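You operate a simulated robot arm through the tools that you are given. There is no shell and no other tool.

Carry out the task below with a simulated robot arm. There is one attempt and no reset: what you move stays moved.

## Task
Set the cheapest snack and the crate's cheaper can on the console and mark both on the tally. Set down upright: what you pick out.

The check looks at the end state, three seconds after you hand in, the way a careful person would. Anything else that was tipped, shoved, dropped, spilled or broken makes it a failure.

## Robot
A 7-joint arm with a two-finger parallel gripper, fixed in place. Base frame: the origin is on the floor under the middle of its stand, x ahead of it, y to its left, z up; the work surface is at about z = 75. Readings come in cm, degrees, newtons and seconds.
It reaches about 124.7 cm from its shoulder. Its first joint turns from -132.0 to 132.0 degrees. Payload 3.91 kg.
The tool frame sits at the grasp point between the pads (the TCP): z along the fingers, y along the line on which they close. The tips reach 3 cm beyond it. The gripper opens to 11 cm. The fingers are 2 cm wide and 1 cm thick; the gripper's body (4.8 by 11.2 cm) begins 5.5 cm behind the TCP.
Orientation is that of the tool frame in the base frame, as a unit quaternion [w, x, y, z]. With the fingers straight down and closing along the base's y, the tool's x points along the base's -x, its y along +y and its z along -z.

## Interface
- The arm moves only by the tool arm_command. Its argument "motion" is a list of rows, each a list of 7 numbers: the shift along the tool's x, y, z in cm, then the turn, a rotation vector about the tool's x, y, z in degrees, then the opening, from 0 (shut) to 1 (fully open). In form: [[dx, dy, dz, wx, wy, wz, jaw], ...]. A call has 1 to 20 rows; each row is the pose to reach, as a shift and turn from the pose commanded when the call began, along the tool's axes at that moment. Rows are played at 5 a second. More than 5 cm and 8.6 degrees between two rows, or a gripper value outside its range, and nothing of the call is played. Where a pose cannot be reached the arm comes as near as it can. A force on the tool above 40 N (or 10 N above the force at the start of the call, whichever is more), or a blocked arm, ends the call early, and 0.2 s more pass. The fingers move at their own pace (about 10.8 cm/s each) and stop on an object; they squeeze with about 34 N. The grip force told is the motor's: it shows also when the fingers shut on nothing. Time passes only in rows, and 0.2 s behind the last, so rows that repeat a pose let the fingers close. It gives the time, the measured TCP pose, the force on the tool (base axes), the opening and the grip force at its end, in the units of the frame above (readings bear some noise), with the torque about the TCP (base axes, N m) and any sound that the robot's microphone picked up.
- Cameras (640 x 400 px; columns grow to the right, rows downward): "scene" is fixed at [40.11, 64.85, 131.21]; the picture's right is [0.19, 0.98, 0.00], its down [0.90, -0.18, -0.40] and it looks along [-0.40, 0.08, -0.91] (base axes); focal length 214 px, centre (320, 200). "wrist" rides on the gripper at [7.2, 1.7, -10.3] in the tool frame; the picture's right is [-0.23, 0.97, 0.00], its down [-0.76, -0.18, -0.62] and it looks along [-0.61, -0.14, 0.78] (tool axes); focal length 222 px, centre (320, 200).
- capture(camera): a new picture of that camera. It takes no simulated time.
- measure_at(camera, pixels): there is no depth. For up to 12 entries [column, row, z] of the newest picture of that camera ("zoom" is the newest enlarged one), the place [x, y] in the base frame at which the ray of that pixel passes the height z, good to about 0.3 cm. It takes no simulated time.
- enlarge(camera, box): a new picture of the part [left, top, right, bottom] of that camera's present view, enlarged. It takes no simulated time.
- hand_in(): hands the job in; it is judged then, once.

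Leave the gripper open and the arm clear of the work at the hand-in unless told otherwise.

The tools are called by a JSON object that holds its "name" and its "arguments". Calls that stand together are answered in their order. arm_command: Moves the arm, as the interface text tells. Its arguments: {"type":"object","properties":{"motion":{"type":"array","items":{"type":"array","items":{"type":"number"}}}},"required":["motion"]} The other tools are called the same way: capture (camera) takes a picture; measure_at (camera, pixels) gives the place at which the rays of pixels pass given heights; enlarge (camera, box) takes an enlarged picture of a part of a camera's view; hand_in () hands the job in.

At the start:

```text
clock: 0.0
position: [12.64, 59.2, 98.96]
tcp_rot: [-0.001, 0.0, 1.0, -0.001]
ft_force: [0.0, 1.0, -0.5]
ft_torque: [0.03, 0.01, 0.0]
width: 11.02
grasp_force: 0.1
```

scene: 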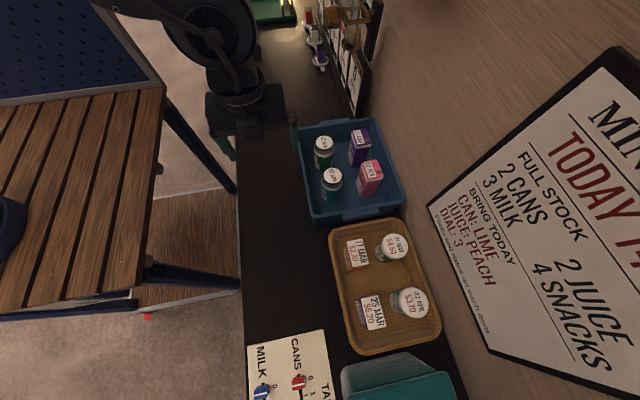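
wrist: 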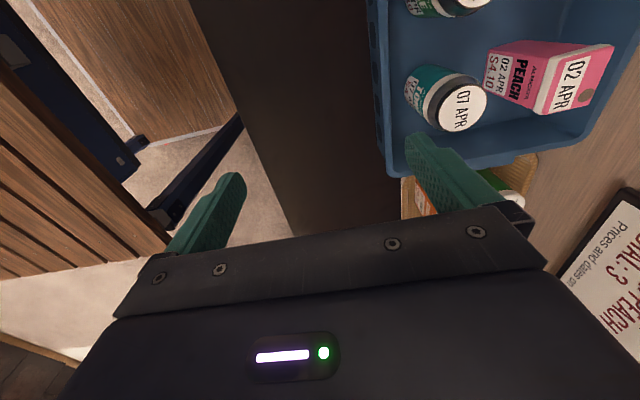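

I'll start by looking closer at the scene: the blue crate (300-405, 118-225), the tan tray (330-440, 215-355), the board on the right and the tally sheet at bottom.

{"name": "enlarge", "arguments": {"camera": "scene", "box": [280, 100, 460, 230]}}

{"name": "enlarge", "arguments": {"camera": "scene", "box": [310, 205, 460, 365]}}

{"name": "enlarge", "arguments": {"camera": "scene", "box": [420, 40, 640, 400]}}

{"name": "enlarge", "arguments": {"camera": "scene", "box": [230, 320, 470, 400]}}

{"name": "enlarge", "arguments": {"camera": "scene", "box": [240, 0, 400, 120]}}

{"name": "enlarge", "arguments": {"camera": "scene", "box": [0, 0, 260, 400]}}

```text
3.08 times, centred on (370, 165) of scene
```

zoom: 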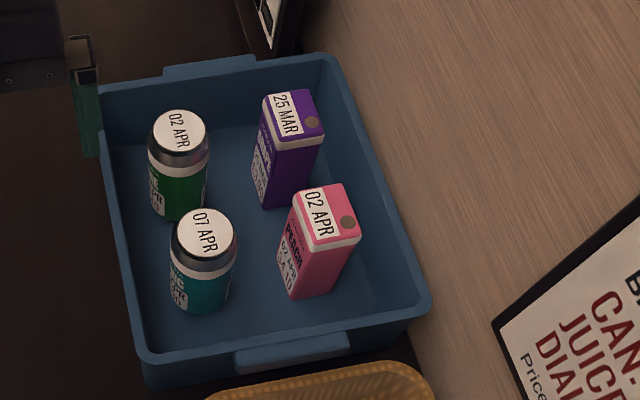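

```text
2.50 times, centred on (385, 285) of scene
```

zoom: 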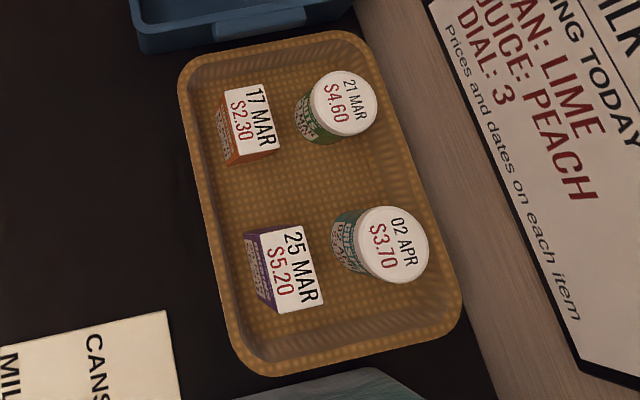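

```text
1.11 times, centred on (530, 220) of scene
```

zoom: 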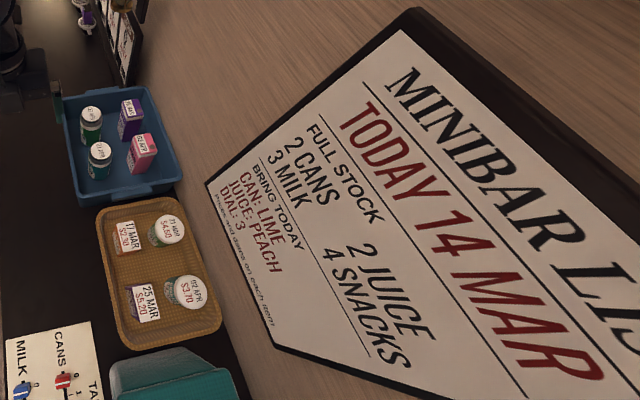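

```text
2.67 times, centred on (350, 360) of scene
```

zoom: 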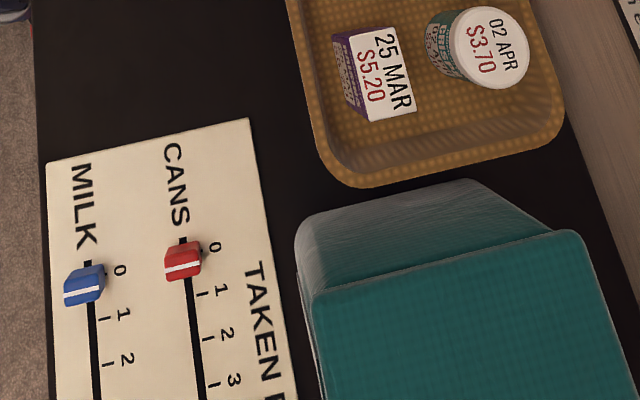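

```text
3.33 times, centred on (320, 60) of scene
```

zoom: 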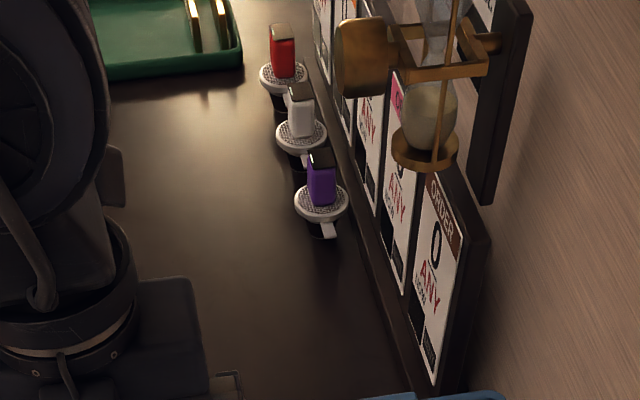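

```text
1.00 times, centred on (130, 200) of scene (not enlarged: the box is as wide or as high as the picture)
```

zoom: 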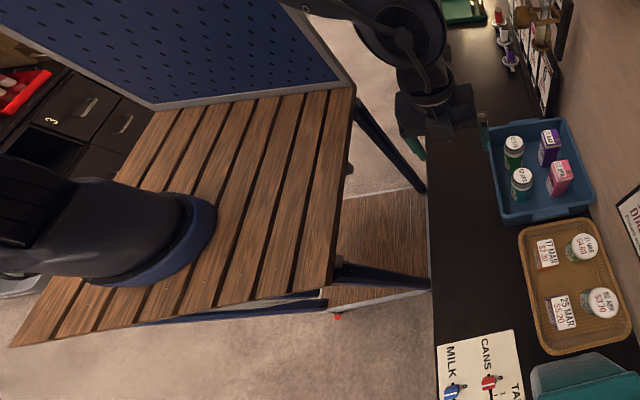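

The crate's cans (tops 02 APR and 07 APR) carry prices on their sides; I'll zoom the wrist view and measure several places, including the tally and the dark counter.

{"name": "enlarge", "arguments": {"camera": "wrist", "box": [370, 0, 640, 170]}}

{"name": "enlarge", "arguments": {"camera": "scene", "box": [305, 125, 355, 210]}}

{"name": "measure_at", "arguments": {"camera": "scene", "pixels": [[241, 250, 75], [240, 180, 75], [262, 385, 77], [298, 380, 77], [330, 225, 75], [405, 215, 75], [440, 345, 75], [355, 355, 75], [250, 345, 75], [326, 332, 75], [120, 200, 75], [430, 205, 75]]}}

```text
2.35 times, centred on (505, 85) of wrist
```

zoom: 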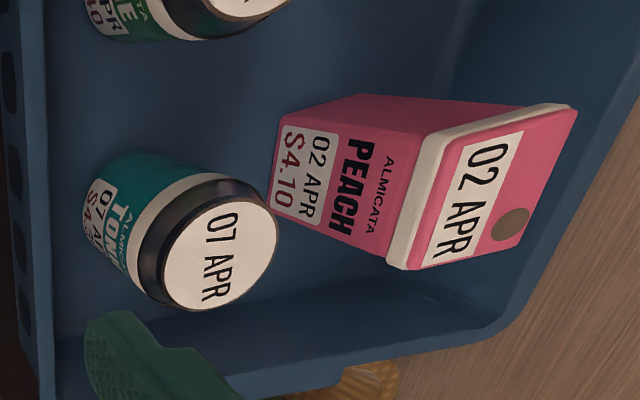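

```text
4.71 times, centred on (330, 168) of scene
```

zoom: 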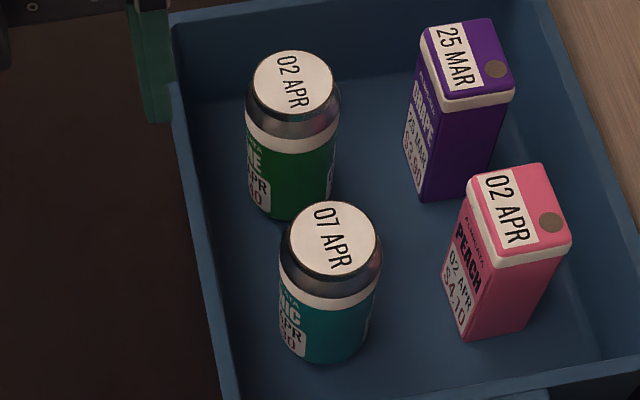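

```text
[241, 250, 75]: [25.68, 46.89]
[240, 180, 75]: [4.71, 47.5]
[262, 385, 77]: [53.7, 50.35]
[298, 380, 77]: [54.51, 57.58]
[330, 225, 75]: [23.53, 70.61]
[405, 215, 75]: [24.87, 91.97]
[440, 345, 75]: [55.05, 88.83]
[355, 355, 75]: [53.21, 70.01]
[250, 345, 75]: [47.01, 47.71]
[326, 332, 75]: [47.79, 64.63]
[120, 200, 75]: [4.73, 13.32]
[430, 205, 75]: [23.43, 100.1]
```

The can labels read "…TONIC 07 APR $4.3?" and "LIME? 02 APR $?.?0" and aren't fully legible yet. The tally continues beyond the scene picture's bottom (x > 55). I'll raise the arm and move it towards +x to see the tally and whatever lies beyond.

{"name": "arm_command", "arguments": {"motion": [[0, 0, -4, 0, 0, 0, 1], [0, 0, -8, 0, 0, 0, 1], [0, 0, -12, 0, 0, 0, 1], [-4, 0, -14, 0, 0, 0, 1], [-8, 0, -14, 0, 0, 0, 1], [-12, 0, -14, 0, 0, 0, 1], [-16, 0, -14, 0, 0, 0, 1], [-20, 0, -14, 0, 0, 0, 1], [-24, 0, -14, 0, 0, 0, 1]]}}

{"name": "capture", "arguments": {"camera": "wrist"}}

{"name": "capture", "arguments": {"camera": "scene"}}

```text
clock: 2.0
position: [36.41, 59.38, 112.96]
tcp_rot: [0.0, -0.001, 1.0, 0.001]
ft_force: [-1.1, 0.5, 0.4]
ft_torque: [0.01, -0.05, -0.04]
width: 10.99
grasp_force: 0.1
```

```text
taken
```

wrist: 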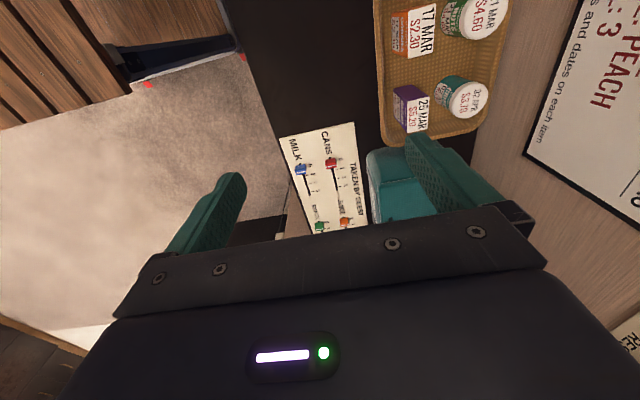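

```text
taken
```

scene: 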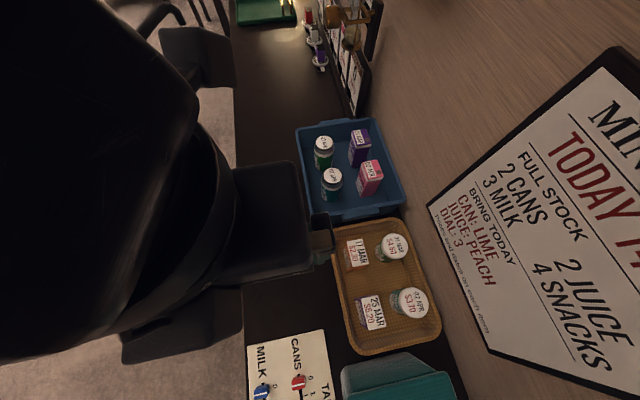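

The tally shows four sliders (blue 300,170; red 331,163; green 320,225; orange 344,222). Zooming in, then I'll move further along +x to look at what lies beyond.

{"name": "enlarge", "arguments": {"camera": "wrist", "box": [270, 115, 380, 240]}}

{"name": "arm_command", "arguments": {"motion": [[-4, -1, 0, 0, 0, 0, 1], [-8, -2, 0, 0, 0, 0, 1], [-12, -3, 0, 0, 0, 0, 1], [-16, -3, 0, 0, 0, 0, 1], [-20, -3, 0, 0, 0, 0, 1], [-24, -3, 0, 0, 0, 0, 1]]}}

{"name": "capture", "arguments": {"camera": "wrist"}}

```text
3.20 times, centred on (325, 178) of wrist
```

zoom: 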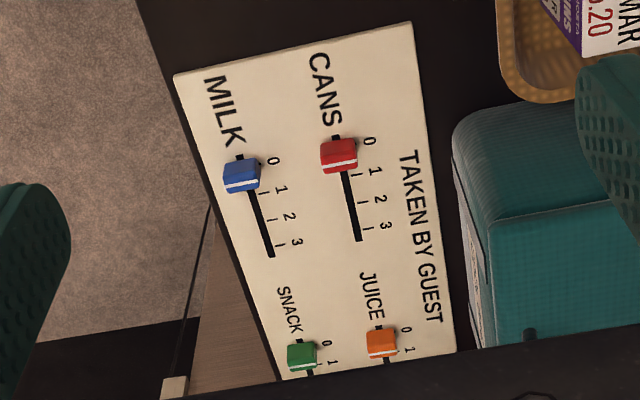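

```text
clock: 3.4
position: [60.68, 56.27, 113.03]
tcp_rot: [0.0, -0.001, 1.0, 0.0]
ft_force: [-0.7, 0.2, 0.2]
ft_torque: [-0.01, -0.07, -0.01]
width: 10.99
grasp_force: 0.0
```

```text
taken
```

wrist: 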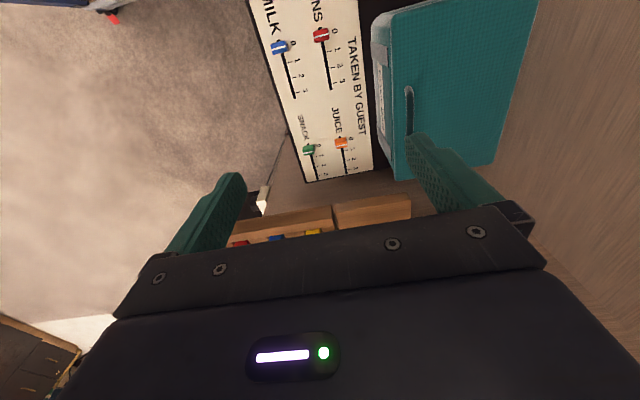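

Past the tally there is wooden furniture with coloured parts near (310, 225). I'll tilt the wrist about the tool's y by -32° so the camera looks further out along +x.

{"name": "arm_command", "arguments": {"motion": [[0, 0, 0, 0, -8, 0, 1], [0, 0, 0, 0, -16, 0, 1], [0, 0, 0, 0, -24, 0, 1], [0, 0, 0, 0, -32, 0, 1]]}}

{"name": "capture", "arguments": {"camera": "wrist"}}

```text
clock: 4.4
position: [60.67, 56.24, 113.04]
tcp_rot: [0.276, 0.001, 0.961, 0.001]
ft_force: [0.3, 1.0, -1.0]
ft_torque: [0.04, 0.02, 0.0]
width: 11.0
grasp_force: 0.0
```

```text
taken
```

wrist: 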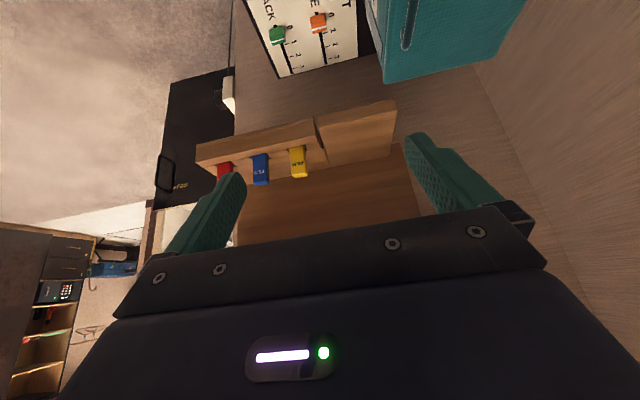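

Enlarging the far area to identify the furniture and any labels.

{"name": "enlarge", "arguments": {"camera": "wrist", "box": [140, 60, 420, 240]}}

{"name": "enlarge", "arguments": {"camera": "wrist", "box": [0, 200, 200, 400]}}

```text
2.22 times, centred on (280, 150) of wrist
```

zoom: 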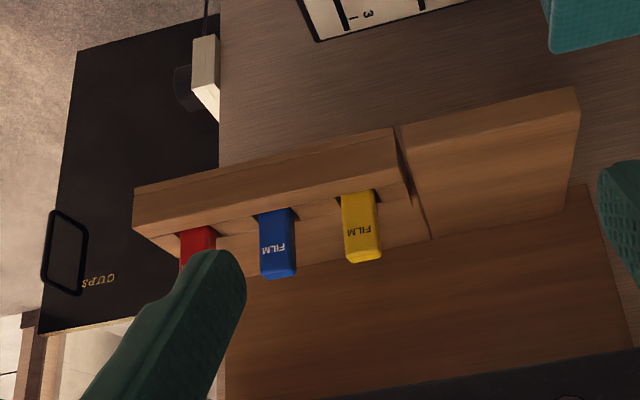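

```text
2.00 times, centred on (100, 300) of wrist
```

zoom: 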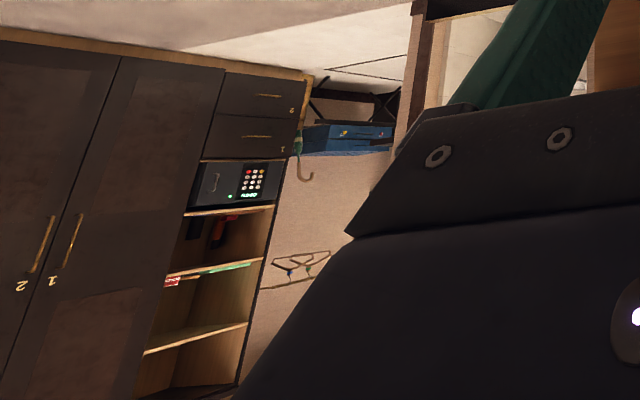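

I'll measure these: tally end (290,75), dark edge, light-wood rack points (at a few heights), and the "CUPS" black slab.

{"name": "measure_at", "arguments": {"camera": "wrist", "pixels": [[280, 78, 75], [357, 63, 75], [374, 55, 75], [320, 120, 75], [320, 120, 40], [320, 120, 0], [395, 100, 75], [395, 155, 75], [395, 155, 40], [230, 90, 75], [230, 90, 0], [170, 80, 75]]}}

{"name": "enlarge", "arguments": {"camera": "wrist", "box": [220, 0, 420, 110]}}

```text
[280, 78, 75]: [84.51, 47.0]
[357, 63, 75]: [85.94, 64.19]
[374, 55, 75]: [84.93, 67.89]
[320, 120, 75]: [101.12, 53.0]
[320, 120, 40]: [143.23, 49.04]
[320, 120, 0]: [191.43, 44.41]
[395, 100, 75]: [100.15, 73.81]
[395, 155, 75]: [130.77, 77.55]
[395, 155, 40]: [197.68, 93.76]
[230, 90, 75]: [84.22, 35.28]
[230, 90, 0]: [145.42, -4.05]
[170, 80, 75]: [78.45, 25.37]
```

```text
3.20 times, centred on (320, 55) of wrist
```

zoom: 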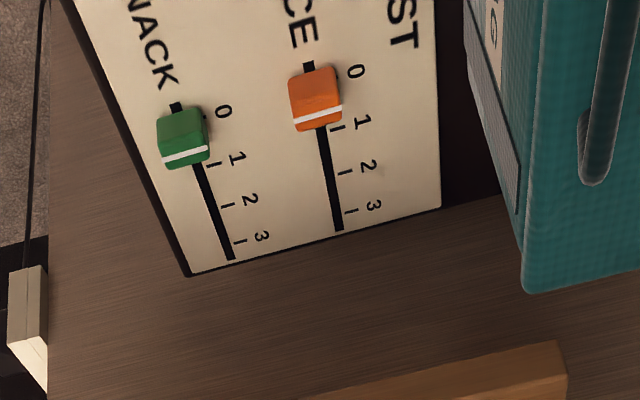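

The tally ends at x≈85. The teal box at the right has a label on its side facing -y. I'll un-tilt, then yaw the gripper so the camera looks toward +y, to read it and view the counter fully.

{"name": "arm_command", "arguments": {"motion": [[0, 0, 0, 0, 8, 0, 1], [0, 0, 0, 0, 16, 0, 1], [0, 0, 0, 0, 24, 0, 1], [0, 0, 0, 0, 32, 0, 1]]}}

{"name": "arm_command", "arguments": {"motion": [[0, -2, 0, 0, 0, -8, 1], [0, -4, 0, 0, 0, -16, 1], [0, -6, 0, 0, 0, -24, 1], [0, -8, 0, 0, 0, -32, 1], [0, -10, 0, 0, 0, -40, 1], [0, -12, 0, 0, 0, -48, 1], [0, -14, 0, 0, 0, -56, 1], [0, -16, 0, 0, 0, -64, 1], [0, -16, 0, 0, 0, -72, 1], [0, -16, 0, 0, 0, -80, 1], [0, -16, 0, 0, 0, -88, 1]]}}

{"name": "capture", "arguments": {"camera": "wrist"}}

{"name": "capture", "arguments": {"camera": "scene"}}

```text
clock: 5.4
position: [60.53, 56.28, 113.08]
tcp_rot: [-0.001, -0.001, 1.0, -0.001]
ft_force: [-0.6, 0.4, 0.7]
ft_torque: [-0.02, -0.02, 0.03]
width: 10.99
grasp_force: 0.1
```

```text
clock: 7.8
position: [60.62, 40.26, 113.03]
tcp_rot: [0.0, -0.695, 0.719, 0.0]
ft_force: [-1.5, 0.2, 0.5]
ft_torque: [0.0, 0.0, -0.03]
width: 11.01
grasp_force: 0.0
```

```text
taken
```

wrist: 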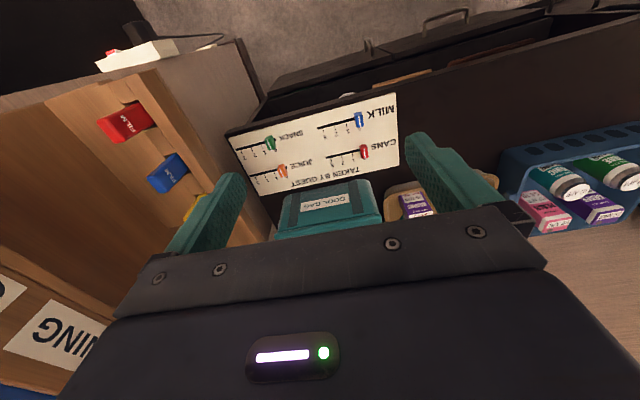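

```text
taken
```

scene: 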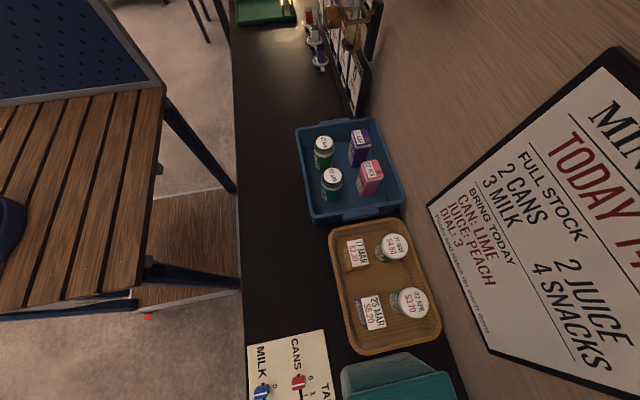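

The teal object reads "COOL BAG". There's something dark with handles below the counter at (450, 50). Enlarging.

{"name": "enlarge", "arguments": {"camera": "wrist", "box": [230, 0, 640, 240]}}

{"name": "enlarge", "arguments": {"camera": "wrist", "box": [0, 0, 250, 240]}}

{"name": "enlarge", "arguments": {"camera": "wrist", "box": [0, 240, 160, 400]}}

{"name": "enlarge", "arguments": {"camera": "wrist", "box": [500, 120, 640, 240]}}

```text
1.56 times, centred on (435, 120) of wrist
```

zoom: 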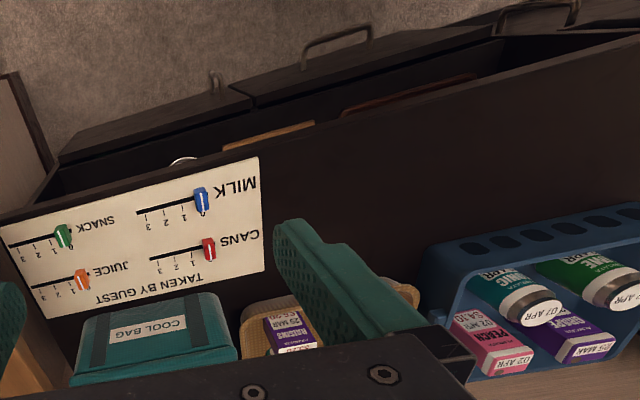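

```text
1.67 times, centred on (125, 120) of wrist
```

zoom: 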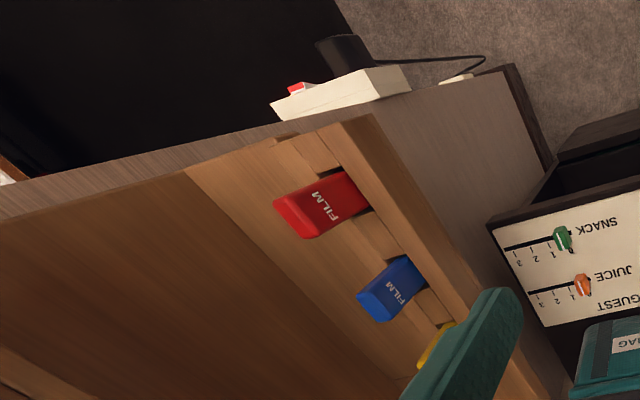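

```text
2.50 times, centred on (80, 320) of wrist
```

zoom: 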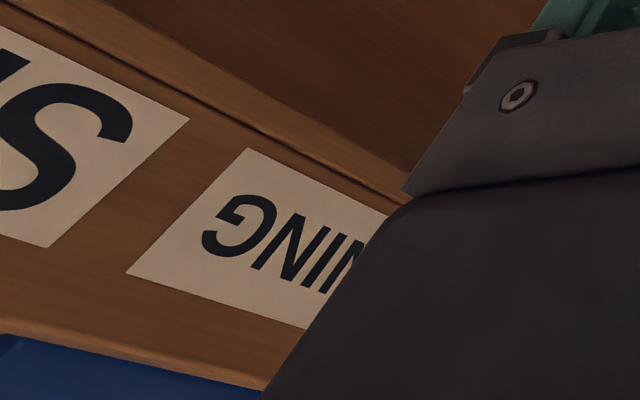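

```text
3.33 times, centred on (570, 180) of wrist
```

zoom: 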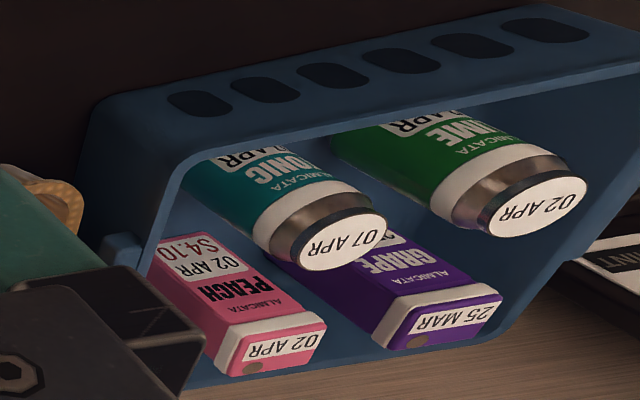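

Cans seen: teal "TONIC 07 APR" and green "LIME 02 APR"; prices on the lower side labels. The other surfaces: a light-brown desk at x>88 with film rack, and the dark counter. I'll now turn the camera toward -x to see the rest of the room and see whether something else is a "console".

{"name": "arm_command", "arguments": {"motion": [[0, 4, 0, 0, 0, -8, 1], [0, 8, 0, 0, 0, -16, 1], [0, 12, 0, 0, 0, -24, 1], [0, 16, 0, 0, 0, -32, 1], [0, 20, 0, 0, 0, -40, 1], [0, 24, 0, 0, 0, -48, 1], [0, 26, 0, 0, 0, -56, 1], [0, 28, 0, 0, 0, -64, 1], [0, 30, 0, 0, 0, -72, 1], [0, 30, 0, 0, 0, -80, 1], [0, 30, 0, 0, 0, -88, 1]]}}

{"name": "capture", "arguments": {"camera": "wrist"}}

```text
clock: 10.2
position: [30.66, 41.21, 113.01]
tcp_rot: [0.0, 0.999, -0.033, 0.0]
ft_force: [0.0, -0.3, -0.9]
ft_torque: [-0.02, 0.02, -0.02]
width: 10.99
grasp_force: 0.1
```

```text
taken
```

wrist: 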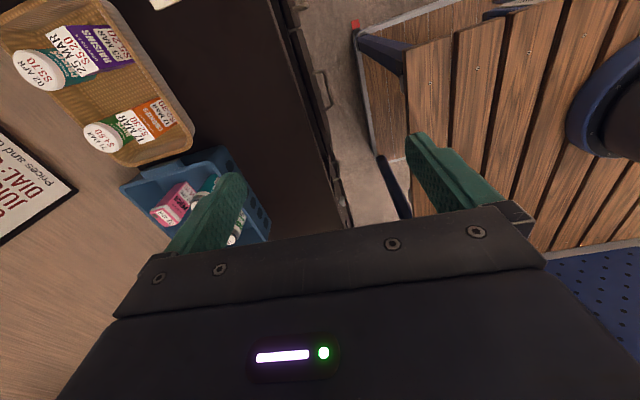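

Now tilt by -32° about tool y to see farther toward -x.

{"name": "arm_command", "arguments": {"motion": [[0, 0, 0, 0, -8, 0, 1], [0, 0, 0, 0, -16, 0, 1], [0, 0, 0, 0, -24, 0, 1], [0, 0, 0, 0, -32, 0, 1]]}}

{"name": "capture", "arguments": {"camera": "wrist"}}

{"name": "capture", "arguments": {"camera": "scene"}}

```text
clock: 11.2
position: [30.46, 41.36, 112.9]
tcp_rot: [-0.009, 0.961, -0.032, -0.276]
ft_force: [0.2, -0.2, 0.4]
ft_torque: [0.01, -0.05, -0.01]
width: 10.99
grasp_force: 0.0
```

```text
taken
```

wrist: 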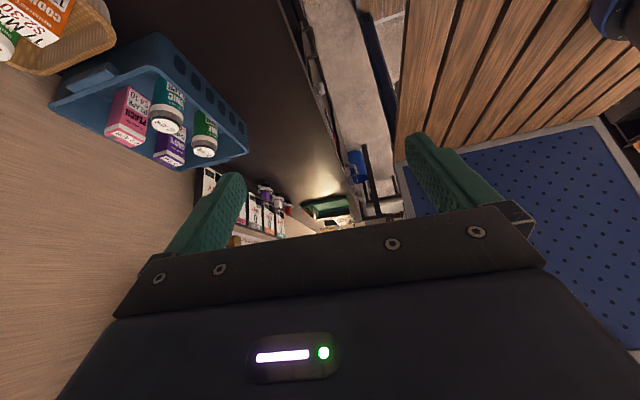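

```text
taken
```

scene: 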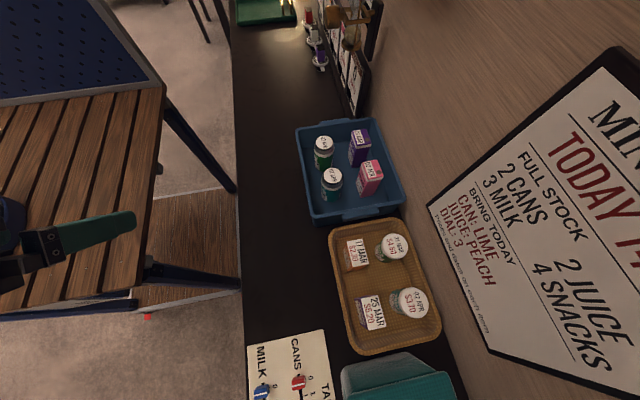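

From here the can side labels may be legible; enlarging around (165,110) and the far end.

{"name": "enlarge", "arguments": {"camera": "wrist", "box": [95, 70, 235, 170]}}

{"name": "enlarge", "arguments": {"camera": "wrist", "box": [190, 130, 430, 250]}}

{"name": "enlarge", "arguments": {"camera": "wrist", "box": [230, 0, 420, 130]}}

```text
4.00 times, centred on (165, 120) of wrist
```

zoom: 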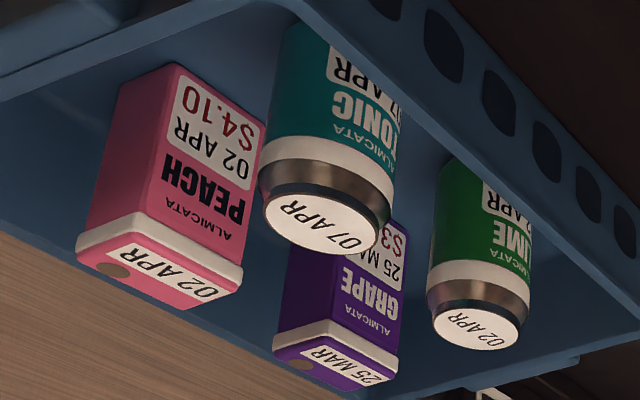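

```text
2.67 times, centred on (310, 190) of wrist
```

zoom: 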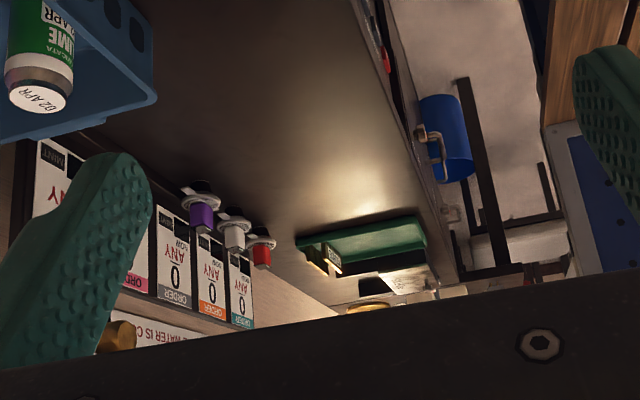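

```text
3.08 times, centred on (325, 65) of wrist
```

zoom: 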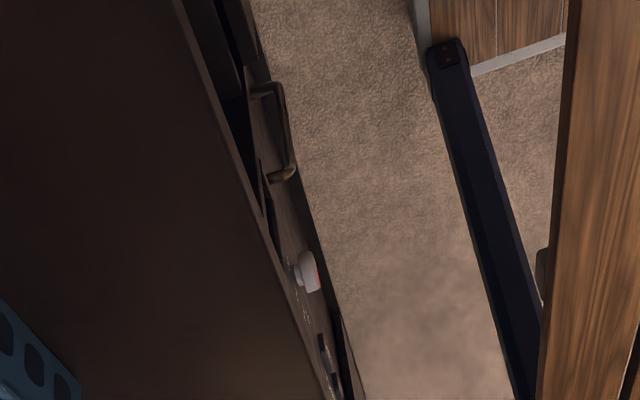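

The dark furniture is a long console/sideboard with drawers and a dial at its front; it's the work surface at z≈75. Next, un-tilt and go above the crate's near side looking +y and steeply down, to read the can prices.

{"name": "arm_command", "arguments": {"motion": [[0, 0, 0, 0, 8, 0, 1], [0, 0, 0, 0, 16, 0, 1], [0, 0, 0, 0, 24, 0, 1], [0, 0, 0, 0, 32, 0, 1]]}}

{"name": "arm_command", "arguments": {"motion": [[-1.5, -1.5, 0, 0, 0, 8, 1], [-3, -3, 0, 0, 0, 16, 1], [-4.5, -4.5, 0, 0, 0, 24, 1], [-6, -6, 0, 0, 0, 32, 1], [-7.5, -7.5, 1, 0, 0, 40, 1], [-9, -9, 1, 0, 0, 48, 1], [-10.5, -10.5, 2, 0, 0, 56, 1], [-12, -12, 3, 0, 0, 64, 1], [-13.5, -13.5, 4, 0, 0, 72, 1], [-15, -15, 5, 0, 0, 80, 1], [-16.5, -16.6, 5, 0, 0, 88, 1]]}}

{"name": "capture", "arguments": {"camera": "wrist"}}

```text
clock: 12.2
position: [30.65, 41.36, 112.92]
tcp_rot: [0.0, 0.999, -0.035, 0.0]
ft_force: [0.1, -0.1, -0.6]
ft_torque: [0.01, 0.05, 0.0]
width: 11.0
grasp_force: 0.1
```

```text
clock: 14.6
position: [15.51, 59.09, 108.0]
tcp_rot: [0.0, -0.693, 0.721, 0.0]
ft_force: [0.5, -0.1, 0.4]
ft_torque: [0.03, 0.03, -0.02]
width: 11.02
grasp_force: 0.1
```

```text
taken
```

wrist: 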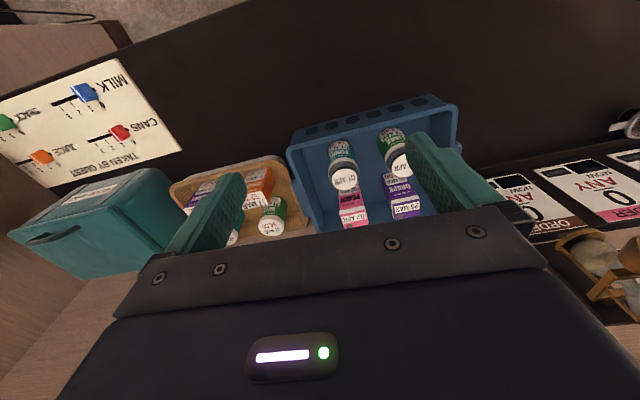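

Both cans are in view at (343,160) and (395,150). Zooming in to read the prices, and on the snacks too.

{"name": "enlarge", "arguments": {"camera": "wrist", "box": [320, 118, 370, 200]}}

{"name": "enlarge", "arguments": {"camera": "wrist", "box": [370, 118, 430, 180]}}

{"name": "enlarge", "arguments": {"camera": "wrist", "box": [170, 150, 310, 250]}}

```text
4.88 times, centred on (345, 159) of wrist
```

zoom: 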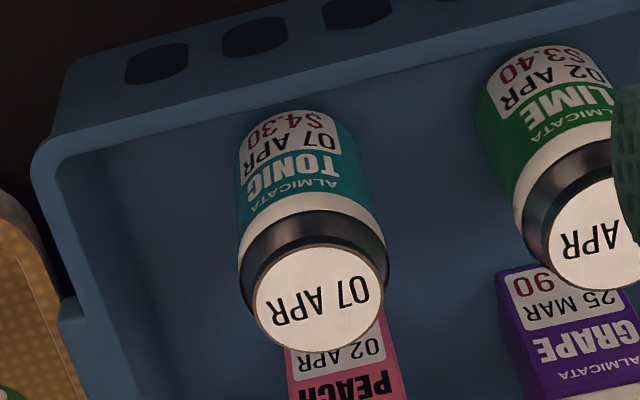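

```text
6.45 times, centred on (400, 149) of wrist
```

zoom: 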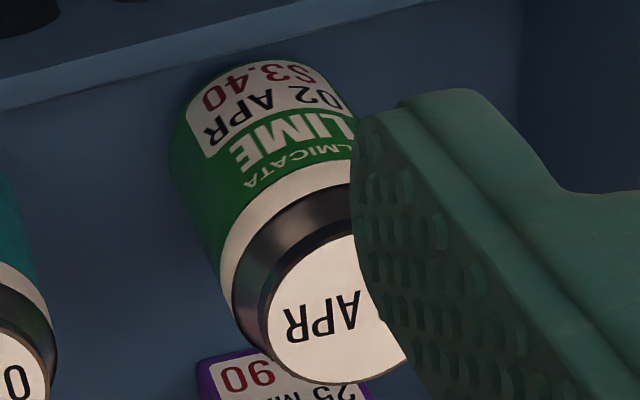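

```text
4.00 times, centred on (240, 200) of wrist
```

zoom: 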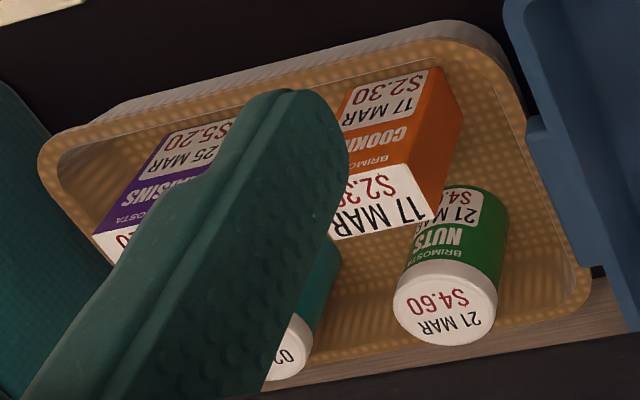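

Prices read: TONIC $4.30, LIME $3.40 → LIME is the cheaper crate can. Snacks: COOKIES $2.30, teal $3.70, NUTS $4.60, RAISINS $5.20 → COOKIES is the cheapest. Next I triangulate positions with both cameras: LIME top (scene 324,143; wrist ~402,166), cookies top (scene 357,253).

{"name": "measure_at", "arguments": {"camera": "scene", "pixels": [[324.2, 142.9, 84], [324.2, 142.9, 86], [324.2, 142.9, 88], [324.2, 142.9, 90], [332, 175.7, 84], [332, 175.7, 86], [332, 175.7, 88], [332, 175.7, 90], [357.4, 253.4, 78], [357.4, 253.4, 80], [357.4, 253.4, 82], [357.4, 253.4, 84]]}}

{"name": "measure_at", "arguments": {"camera": "wrist", "pixels": [[344.6, 178.9, 84], [344.6, 178.9, 86], [344.6, 178.9, 88], [344.6, 178.9, 90], [403, 166, 84], [403, 166, 86], [403, 166, 88], [403, 166, 90]]}}

{"name": "enlarge", "arguments": {"camera": "scene", "box": [335, 225, 385, 285]}}

{"name": "enlarge", "arguments": {"camera": "scene", "box": [300, 125, 360, 185]}}

```text
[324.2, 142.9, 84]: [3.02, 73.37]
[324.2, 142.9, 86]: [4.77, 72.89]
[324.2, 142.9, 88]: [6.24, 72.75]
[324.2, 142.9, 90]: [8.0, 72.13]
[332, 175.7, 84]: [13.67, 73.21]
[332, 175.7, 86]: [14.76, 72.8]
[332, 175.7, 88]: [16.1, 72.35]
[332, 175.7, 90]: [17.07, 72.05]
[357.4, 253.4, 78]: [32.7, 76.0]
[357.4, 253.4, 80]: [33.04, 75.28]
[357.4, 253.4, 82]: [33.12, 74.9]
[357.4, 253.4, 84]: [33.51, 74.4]
```

```text
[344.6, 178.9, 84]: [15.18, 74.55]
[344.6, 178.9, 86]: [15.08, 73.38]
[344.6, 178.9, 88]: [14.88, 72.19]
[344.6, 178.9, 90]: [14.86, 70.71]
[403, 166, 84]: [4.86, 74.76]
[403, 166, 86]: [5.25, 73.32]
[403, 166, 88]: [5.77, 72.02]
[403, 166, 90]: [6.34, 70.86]
```

```text
6.67 times, centred on (360, 255) of scene
```

zoom: 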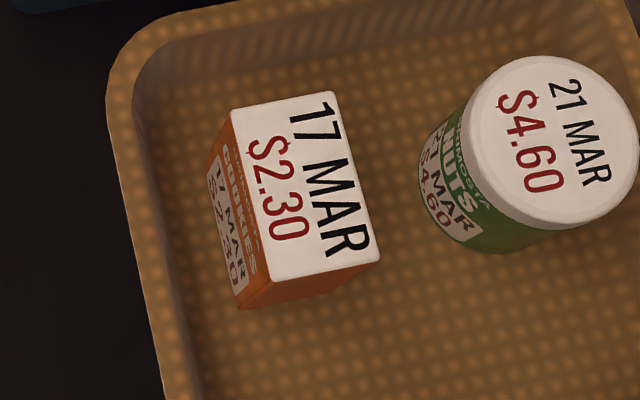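

```text
6.67 times, centred on (330, 155) of scene
```

zoom: 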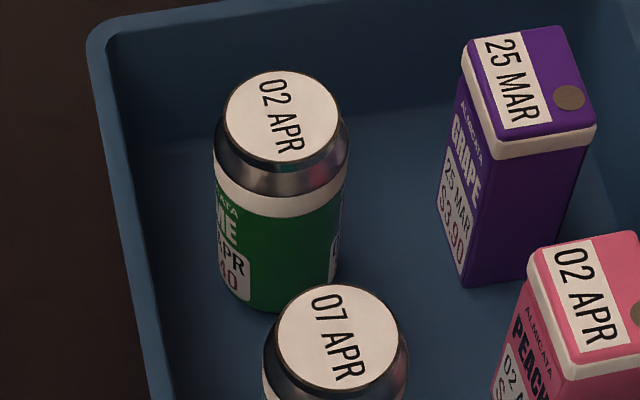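

LIME can top ≈ (5.5, 72.7, 87), tonic top ≈ (15.1, 72.7, 86.8). Now I measure the crate rim and the neighbouring boxes, to plan finger clearance.

{"name": "measure_at", "arguments": {"camera": "scene", "pixels": [[298.6, 130.9, 82], [298.6, 130.9, 85], [305, 175, 82], [305, 175, 85], [311.6, 218.6, 82], [311.6, 218.6, 85], [361.2, 138.8, 85], [361.2, 138.8, 88], [371, 172, 85], [371, 172, 88], [375, 118, 85], [405, 205, 85]]}}

{"name": "enlarge", "arguments": {"camera": "wrist", "box": [270, 80, 480, 230]}}

{"name": "enlarge", "arguments": {"camera": "scene", "box": [290, 110, 410, 230]}}

```text
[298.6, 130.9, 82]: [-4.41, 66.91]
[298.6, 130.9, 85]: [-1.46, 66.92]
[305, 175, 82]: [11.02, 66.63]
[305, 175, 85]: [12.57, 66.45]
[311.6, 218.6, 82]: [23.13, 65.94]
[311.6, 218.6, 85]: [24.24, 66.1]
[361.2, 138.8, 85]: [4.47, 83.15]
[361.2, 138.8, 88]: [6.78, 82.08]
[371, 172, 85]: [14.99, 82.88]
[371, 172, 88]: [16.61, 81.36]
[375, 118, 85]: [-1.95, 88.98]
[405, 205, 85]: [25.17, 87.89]
```

```text
2.67 times, centred on (375, 155) of wrist
```

zoom: 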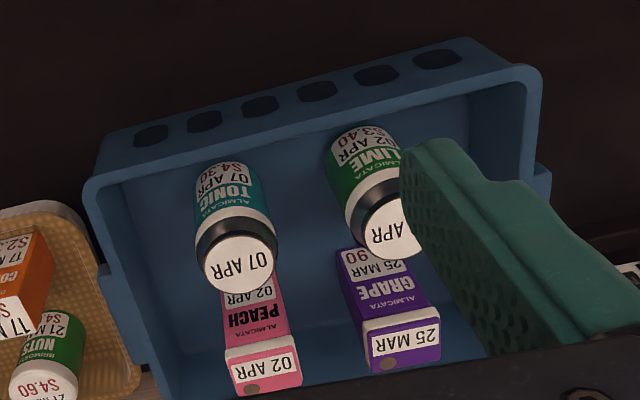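

```text
3.33 times, centred on (350, 170) of scene
```

zoom: 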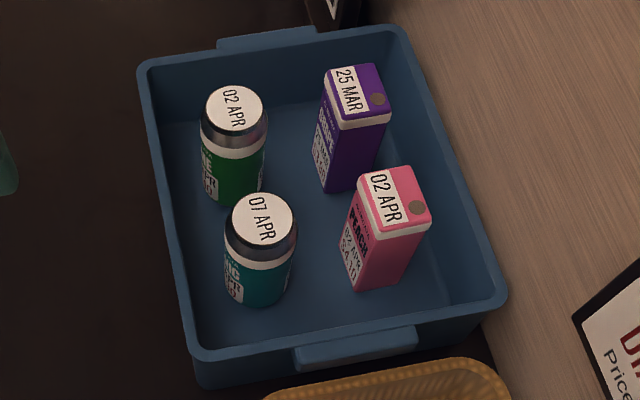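

Checking the rim height from the wrist view: rim points (289,149), (371,123), (450,104).

{"name": "measure_at", "arguments": {"camera": "wrist", "pixels": [[371.3, 123.2, 80], [371.3, 123.2, 82], [371.3, 123.2, 84], [371.3, 123.2, 86], [289, 149, 82], [289, 149, 85], [450, 104.4, 82], [450, 104.4, 85]]}}

```text
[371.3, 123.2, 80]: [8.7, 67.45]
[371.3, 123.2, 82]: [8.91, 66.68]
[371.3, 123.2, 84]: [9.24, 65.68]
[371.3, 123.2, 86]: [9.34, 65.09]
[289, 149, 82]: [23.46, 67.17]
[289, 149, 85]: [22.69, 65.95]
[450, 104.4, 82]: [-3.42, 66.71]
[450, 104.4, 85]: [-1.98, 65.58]
```

Crate rim is at z≈82.5, outer near edge y≈66.5. Now the cookies box: top corners in scene (346.7,241.5), (361.9,238.8), (369,263.7), (352.5,267.3); bottom corners (348,271.5), (343,250). Measuring at candidate heights.

{"name": "measure_at", "arguments": {"camera": "scene", "pixels": [[348, 271.5, 75.5], [352.5, 267.3, 80], [352.5, 267.3, 82], [352.5, 267.3, 84], [346.7, 241.5, 82], [361.9, 238.8, 82], [369, 263.7, 82], [343.1, 249.8, 75.5], [346.7, 241.5, 80], [361.9, 238.8, 80], [369, 263.7, 80]]}}

```text
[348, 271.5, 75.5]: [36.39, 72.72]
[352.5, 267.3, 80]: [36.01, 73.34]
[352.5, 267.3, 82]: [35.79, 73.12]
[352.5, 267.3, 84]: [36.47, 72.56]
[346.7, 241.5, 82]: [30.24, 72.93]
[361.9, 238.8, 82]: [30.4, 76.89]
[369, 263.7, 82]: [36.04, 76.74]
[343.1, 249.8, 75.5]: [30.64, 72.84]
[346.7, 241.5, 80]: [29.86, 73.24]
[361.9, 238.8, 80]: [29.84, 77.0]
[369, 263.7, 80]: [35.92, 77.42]
```

The cookies box is ~5.8 (x) × 4 (y) cm around (33.1, 74.8). First the LIME can: closing along x, jaw opened to 8 cm, go over (5.5, 72.7) at z≈95 (tips at 92, above the 87 top), then check by camera.

{"name": "arm_command", "arguments": {"motion": [[-3.3, 2.6, 1, 0, 0, -2.3, 0.73], [-6.6, 5.2, 3, 0, 0, -2.3, 0.73], [-9.9, 7.9, 5, 0, 0, -2.3, 0.73], [-13.2, 10.5, 7, 0, 0, -2.3, 0.73], [-13.2, 10.5, 10, 0, 0, -2.3, 0.73], [-13.2, 10.5, 12, 0, 0, -2.3, 0.73]]}}

{"name": "capture", "arguments": {"camera": "wrist"}}

{"name": "enlarge", "arguments": {"camera": "scene", "box": [270, 90, 420, 230]}}

```text
clock: 16.0
position: [5.36, 72.77, 96.02]
tcp_rot: [0.0, 0.709, -0.705, 0.0]
ft_force: [-0.4, -0.3, 0.1]
ft_torque: [-0.01, 0.02, -0.03]
width: 8.04
grasp_force: 0.1
```

```text
taken
```

wrist: 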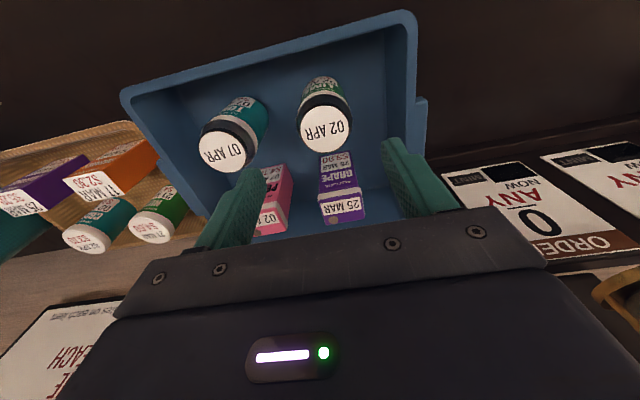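

```text
2.86 times, centred on (345, 160) of scene
```

zoom: 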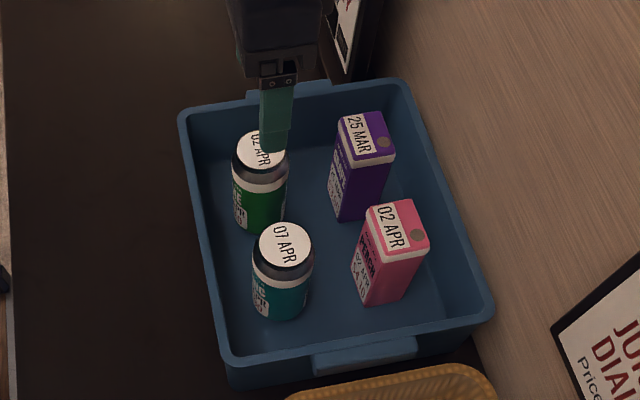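

Wrist now sees the LIME top at (325,129); I'll verify its position and the cookie/tonic positions from here.

{"name": "measure_at", "arguments": {"camera": "wrist", "pixels": [[325, 129, 86], [325, 129, 87], [325, 129, 88], [225, 151, 87], [342, 216, 87], [388, 80, 82.5], [415, 45, 82.5]]}}

{"name": "enlarge", "arguments": {"camera": "wrist", "box": [270, 50, 420, 160]}}

```text
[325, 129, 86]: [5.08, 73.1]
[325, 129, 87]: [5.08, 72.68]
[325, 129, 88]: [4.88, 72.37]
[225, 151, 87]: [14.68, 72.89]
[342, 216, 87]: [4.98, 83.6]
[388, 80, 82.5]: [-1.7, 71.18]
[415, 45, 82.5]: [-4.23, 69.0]
```

```text
3.64 times, centred on (345, 105) of wrist
```

zoom: 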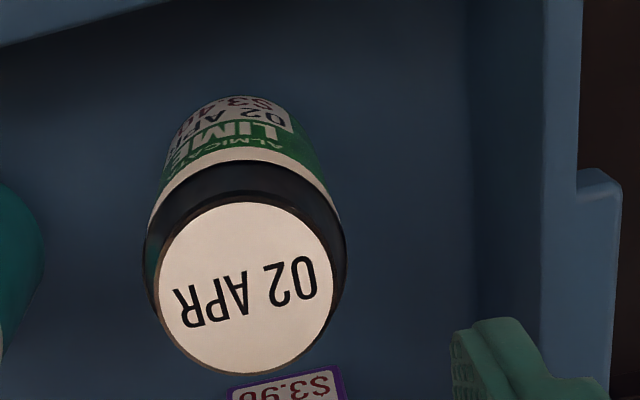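

LIME confirmed at (5.2, 72.7), TCP right above it. Descending 13 cm to z≈83 (tips 80, fingers inside the gap between tonic and wall).

{"name": "arm_command", "arguments": {"motion": [[0, 0, 4, 0, 0, 0, 0.73], [0, 0, 8, 0, 0, 0, 0.73], [0, 0, 11, 0, 0, 0, 0.73], [0, 0, 13, 0, 0, 0, 0.73], [0, 0, 13, 0, 0, 0, 0.73]]}}

{"name": "enlarge", "arguments": {"camera": "scene", "box": [270, 90, 420, 230]}}

{"name": "capture", "arguments": {"camera": "wrist"}}

```text
clock: 17.2
position: [5.53, 72.56, 83.01]
tcp_rot: [0.0, 0.709, -0.706, 0.0]
ft_force: [-1.1, 0.0, 0.1]
ft_torque: [0.03, -0.01, -0.01]
width: 8.03
grasp_force: 0.0
```

```text
2.86 times, centred on (345, 160) of scene
```

zoom: 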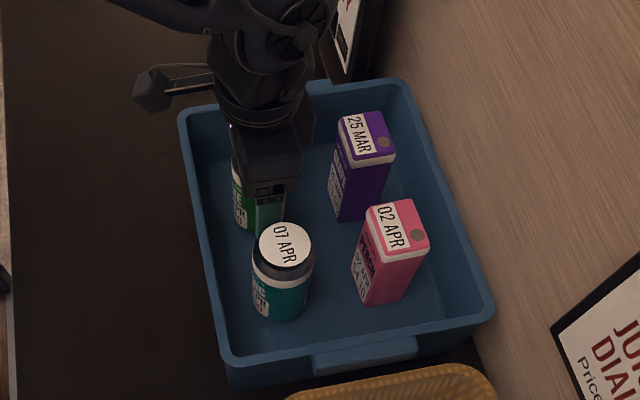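

```text
taken
```

wrist: 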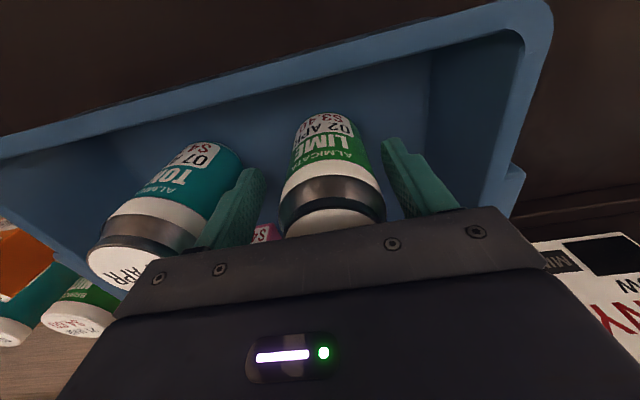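

The fingers straddle the LIME can without touching its neighbours. Closing.

{"name": "arm_command", "arguments": {"motion": [[0, 0, 0.3, 0, 0, 0, 0.73], [0, 0, 0.3, 0, 0, 0, 0.4], [0, 0, 0.3, 0, 0, 0, 0.3], [0, 0, 0.3, 0, 0, 0, 0.3], [0, 0, 0.3, 0, 0, 0, 0.3]]}}

{"name": "enlarge", "arguments": {"camera": "wrist", "box": [180, 80, 480, 270]}}

```text
clock: 18.4
position: [5.39, 72.7, 82.66]
tcp_rot: [0.0, 0.709, -0.705, -0.001]
ft_force: [-0.7, 0.5, 1.5]
ft_torque: [0.03, 0.09, -0.01]
width: 5.24
grasp_force: 34.1
```

```text
2.11 times, centred on (330, 175) of wrist
```

zoom: 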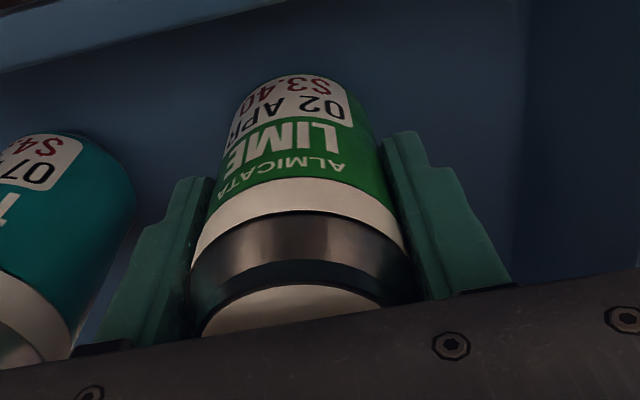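

Gripped (width 5.24, 34 N). Lifting straight up 16 cm.

{"name": "arm_command", "arguments": {"motion": [[0, 0, -1, 0, 0, 0, 0.3], [0, 0, -3, 0, 0, 0, 0.3], [0, 0, -6, 0, 0, 0, 0.3], [0, 0, -10, 0, 0, 0, 0.3], [0, 0, -14, 0, 0, 0, 0.3], [0, 0, -17, 0, 0, 0, 0.3]]}}

{"name": "capture", "arguments": {"camera": "wrist"}}

{"name": "capture", "arguments": {"camera": "scene"}}

```text
clock: 19.8
position: [5.28, 72.61, 99.72]
tcp_rot: [0.0, 0.709, -0.705, 0.0]
ft_force: [0.1, 0.5, -3.6]
ft_torque: [0.01, 0.0, 0.0]
width: 5.26
grasp_force: 33.4
```

```text
taken
```

wrist: 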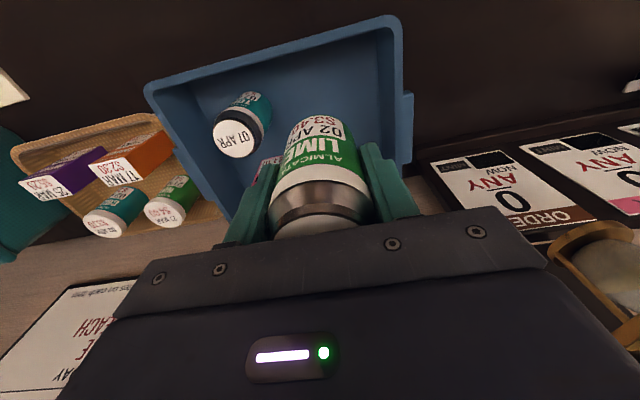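

```text
taken
```

scene: 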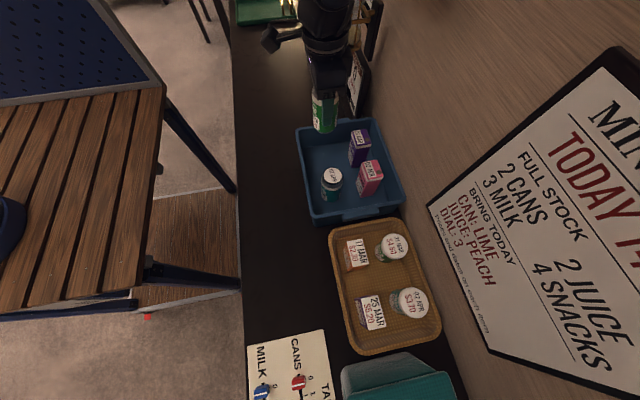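

Can held and clear of the crate; the crate contents are undisturbed. Moving over the free dark counter at about (14, 57).

{"name": "arm_command", "arguments": {"motion": [[3, -1, 0, 0, 0, 0, 0.3], [6.5, -3, 0, 0, 0, 0, 0.3], [10, -5, 0, 0, 0, 0, 0.3], [13, -7, 0, 0, 0, 0, 0.3], [15.6, -8.7, 0, 0, 0, 0, 0.3], [15.6, -8.7, 4, 0, 0, 0, 0.3], [15.6, -8.7, 8, 0, 0, 0, 0.3], [15.6, -8.7, 12, 0, 0, 0, 0.3], [15.6, -8.7, 14, 0, 0, 0, 0.3], [15.6, -8.7, 15.5, 0, 0, 0, 0.3], [15.6, -8.7, 15.5, 0, 0, 0, 0.3]]}}

{"name": "capture", "arguments": {"camera": "wrist"}}

{"name": "capture", "arguments": {"camera": "scene"}}

```text
clock: 22.2
position: [14.07, 56.96, 84.14]
tcp_rot: [0.001, 0.71, -0.705, 0.0]
ft_force: [-0.2, -0.5, -2.2]
ft_torque: [0.03, 0.0, -0.01]
width: 5.27
grasp_force: 33.9
```

```text
taken
```

wrist: 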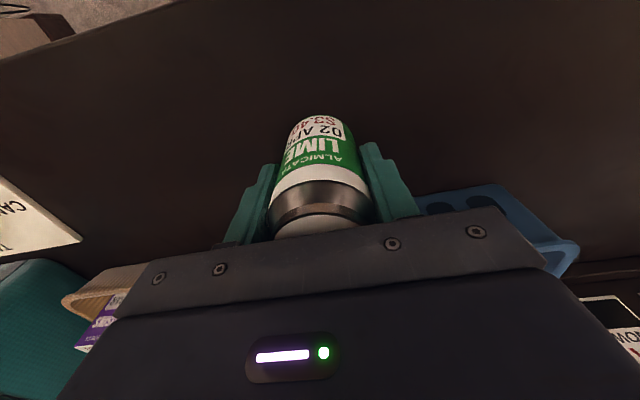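

```text
taken
```

scene: 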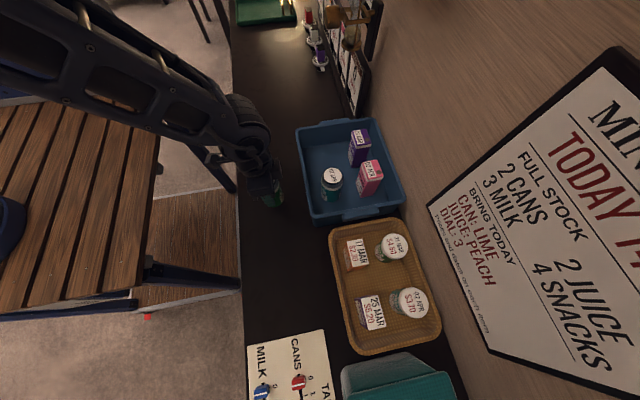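

Can hangs ~2 cm above the counter. Lowering gently in small steps and watching force.

{"name": "arm_command", "arguments": {"motion": [[0, 0, 0.4, 0, 0, 0, 0.3], [0, 0, 0.8, 0, 0, 0, 0.3], [0, 0, 1.2, 0, 0, 0, 0.3], [0, 0, 1.4, 0, 0, 0, 0.3], [0, 0, 1.4, 0, 0, 0, 0.3]]}}

```text
clock: 23.4
position: [14.12, 57.06, 82.7]
tcp_rot: [0.0, 0.71, -0.705, 0.0]
ft_force: [-0.2, -0.8, -1.8]
ft_torque: [-0.03, 0.03, 0.0]
width: 5.25
grasp_force: 33.4
```

{"name": "arm_command", "arguments": {"motion": [[0, 0, 0.2, 0, 0, 0, 0.3], [0, 0, 0.3, 0, 0, 0, 0.3], [0, 0, 0.3, 0, 0, 0, 0.3]]}}

{"name": "enlarge", "arguments": {"camera": "scene", "box": [220, 150, 320, 230]}}

```text
clock: 24.2
position: [14.08, 56.97, 82.43]
tcp_rot: [0.0, 0.709, -0.705, -0.001]
ft_force: [-1.2, -0.5, -2.5]
ft_torque: [-0.01, -0.01, -0.05]
width: 5.24
grasp_force: 33.8
```

```text
5.00 times, centred on (270, 190) of scene
```

zoom: 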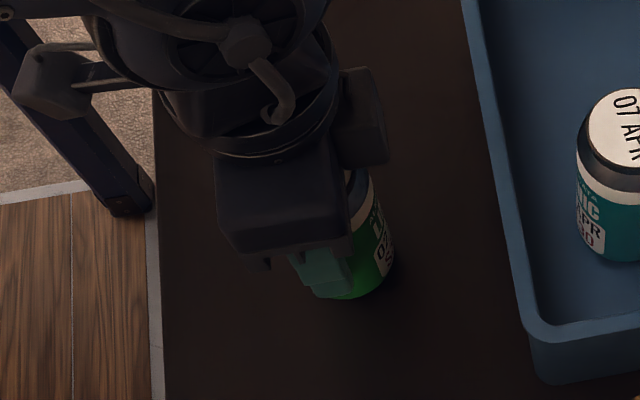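

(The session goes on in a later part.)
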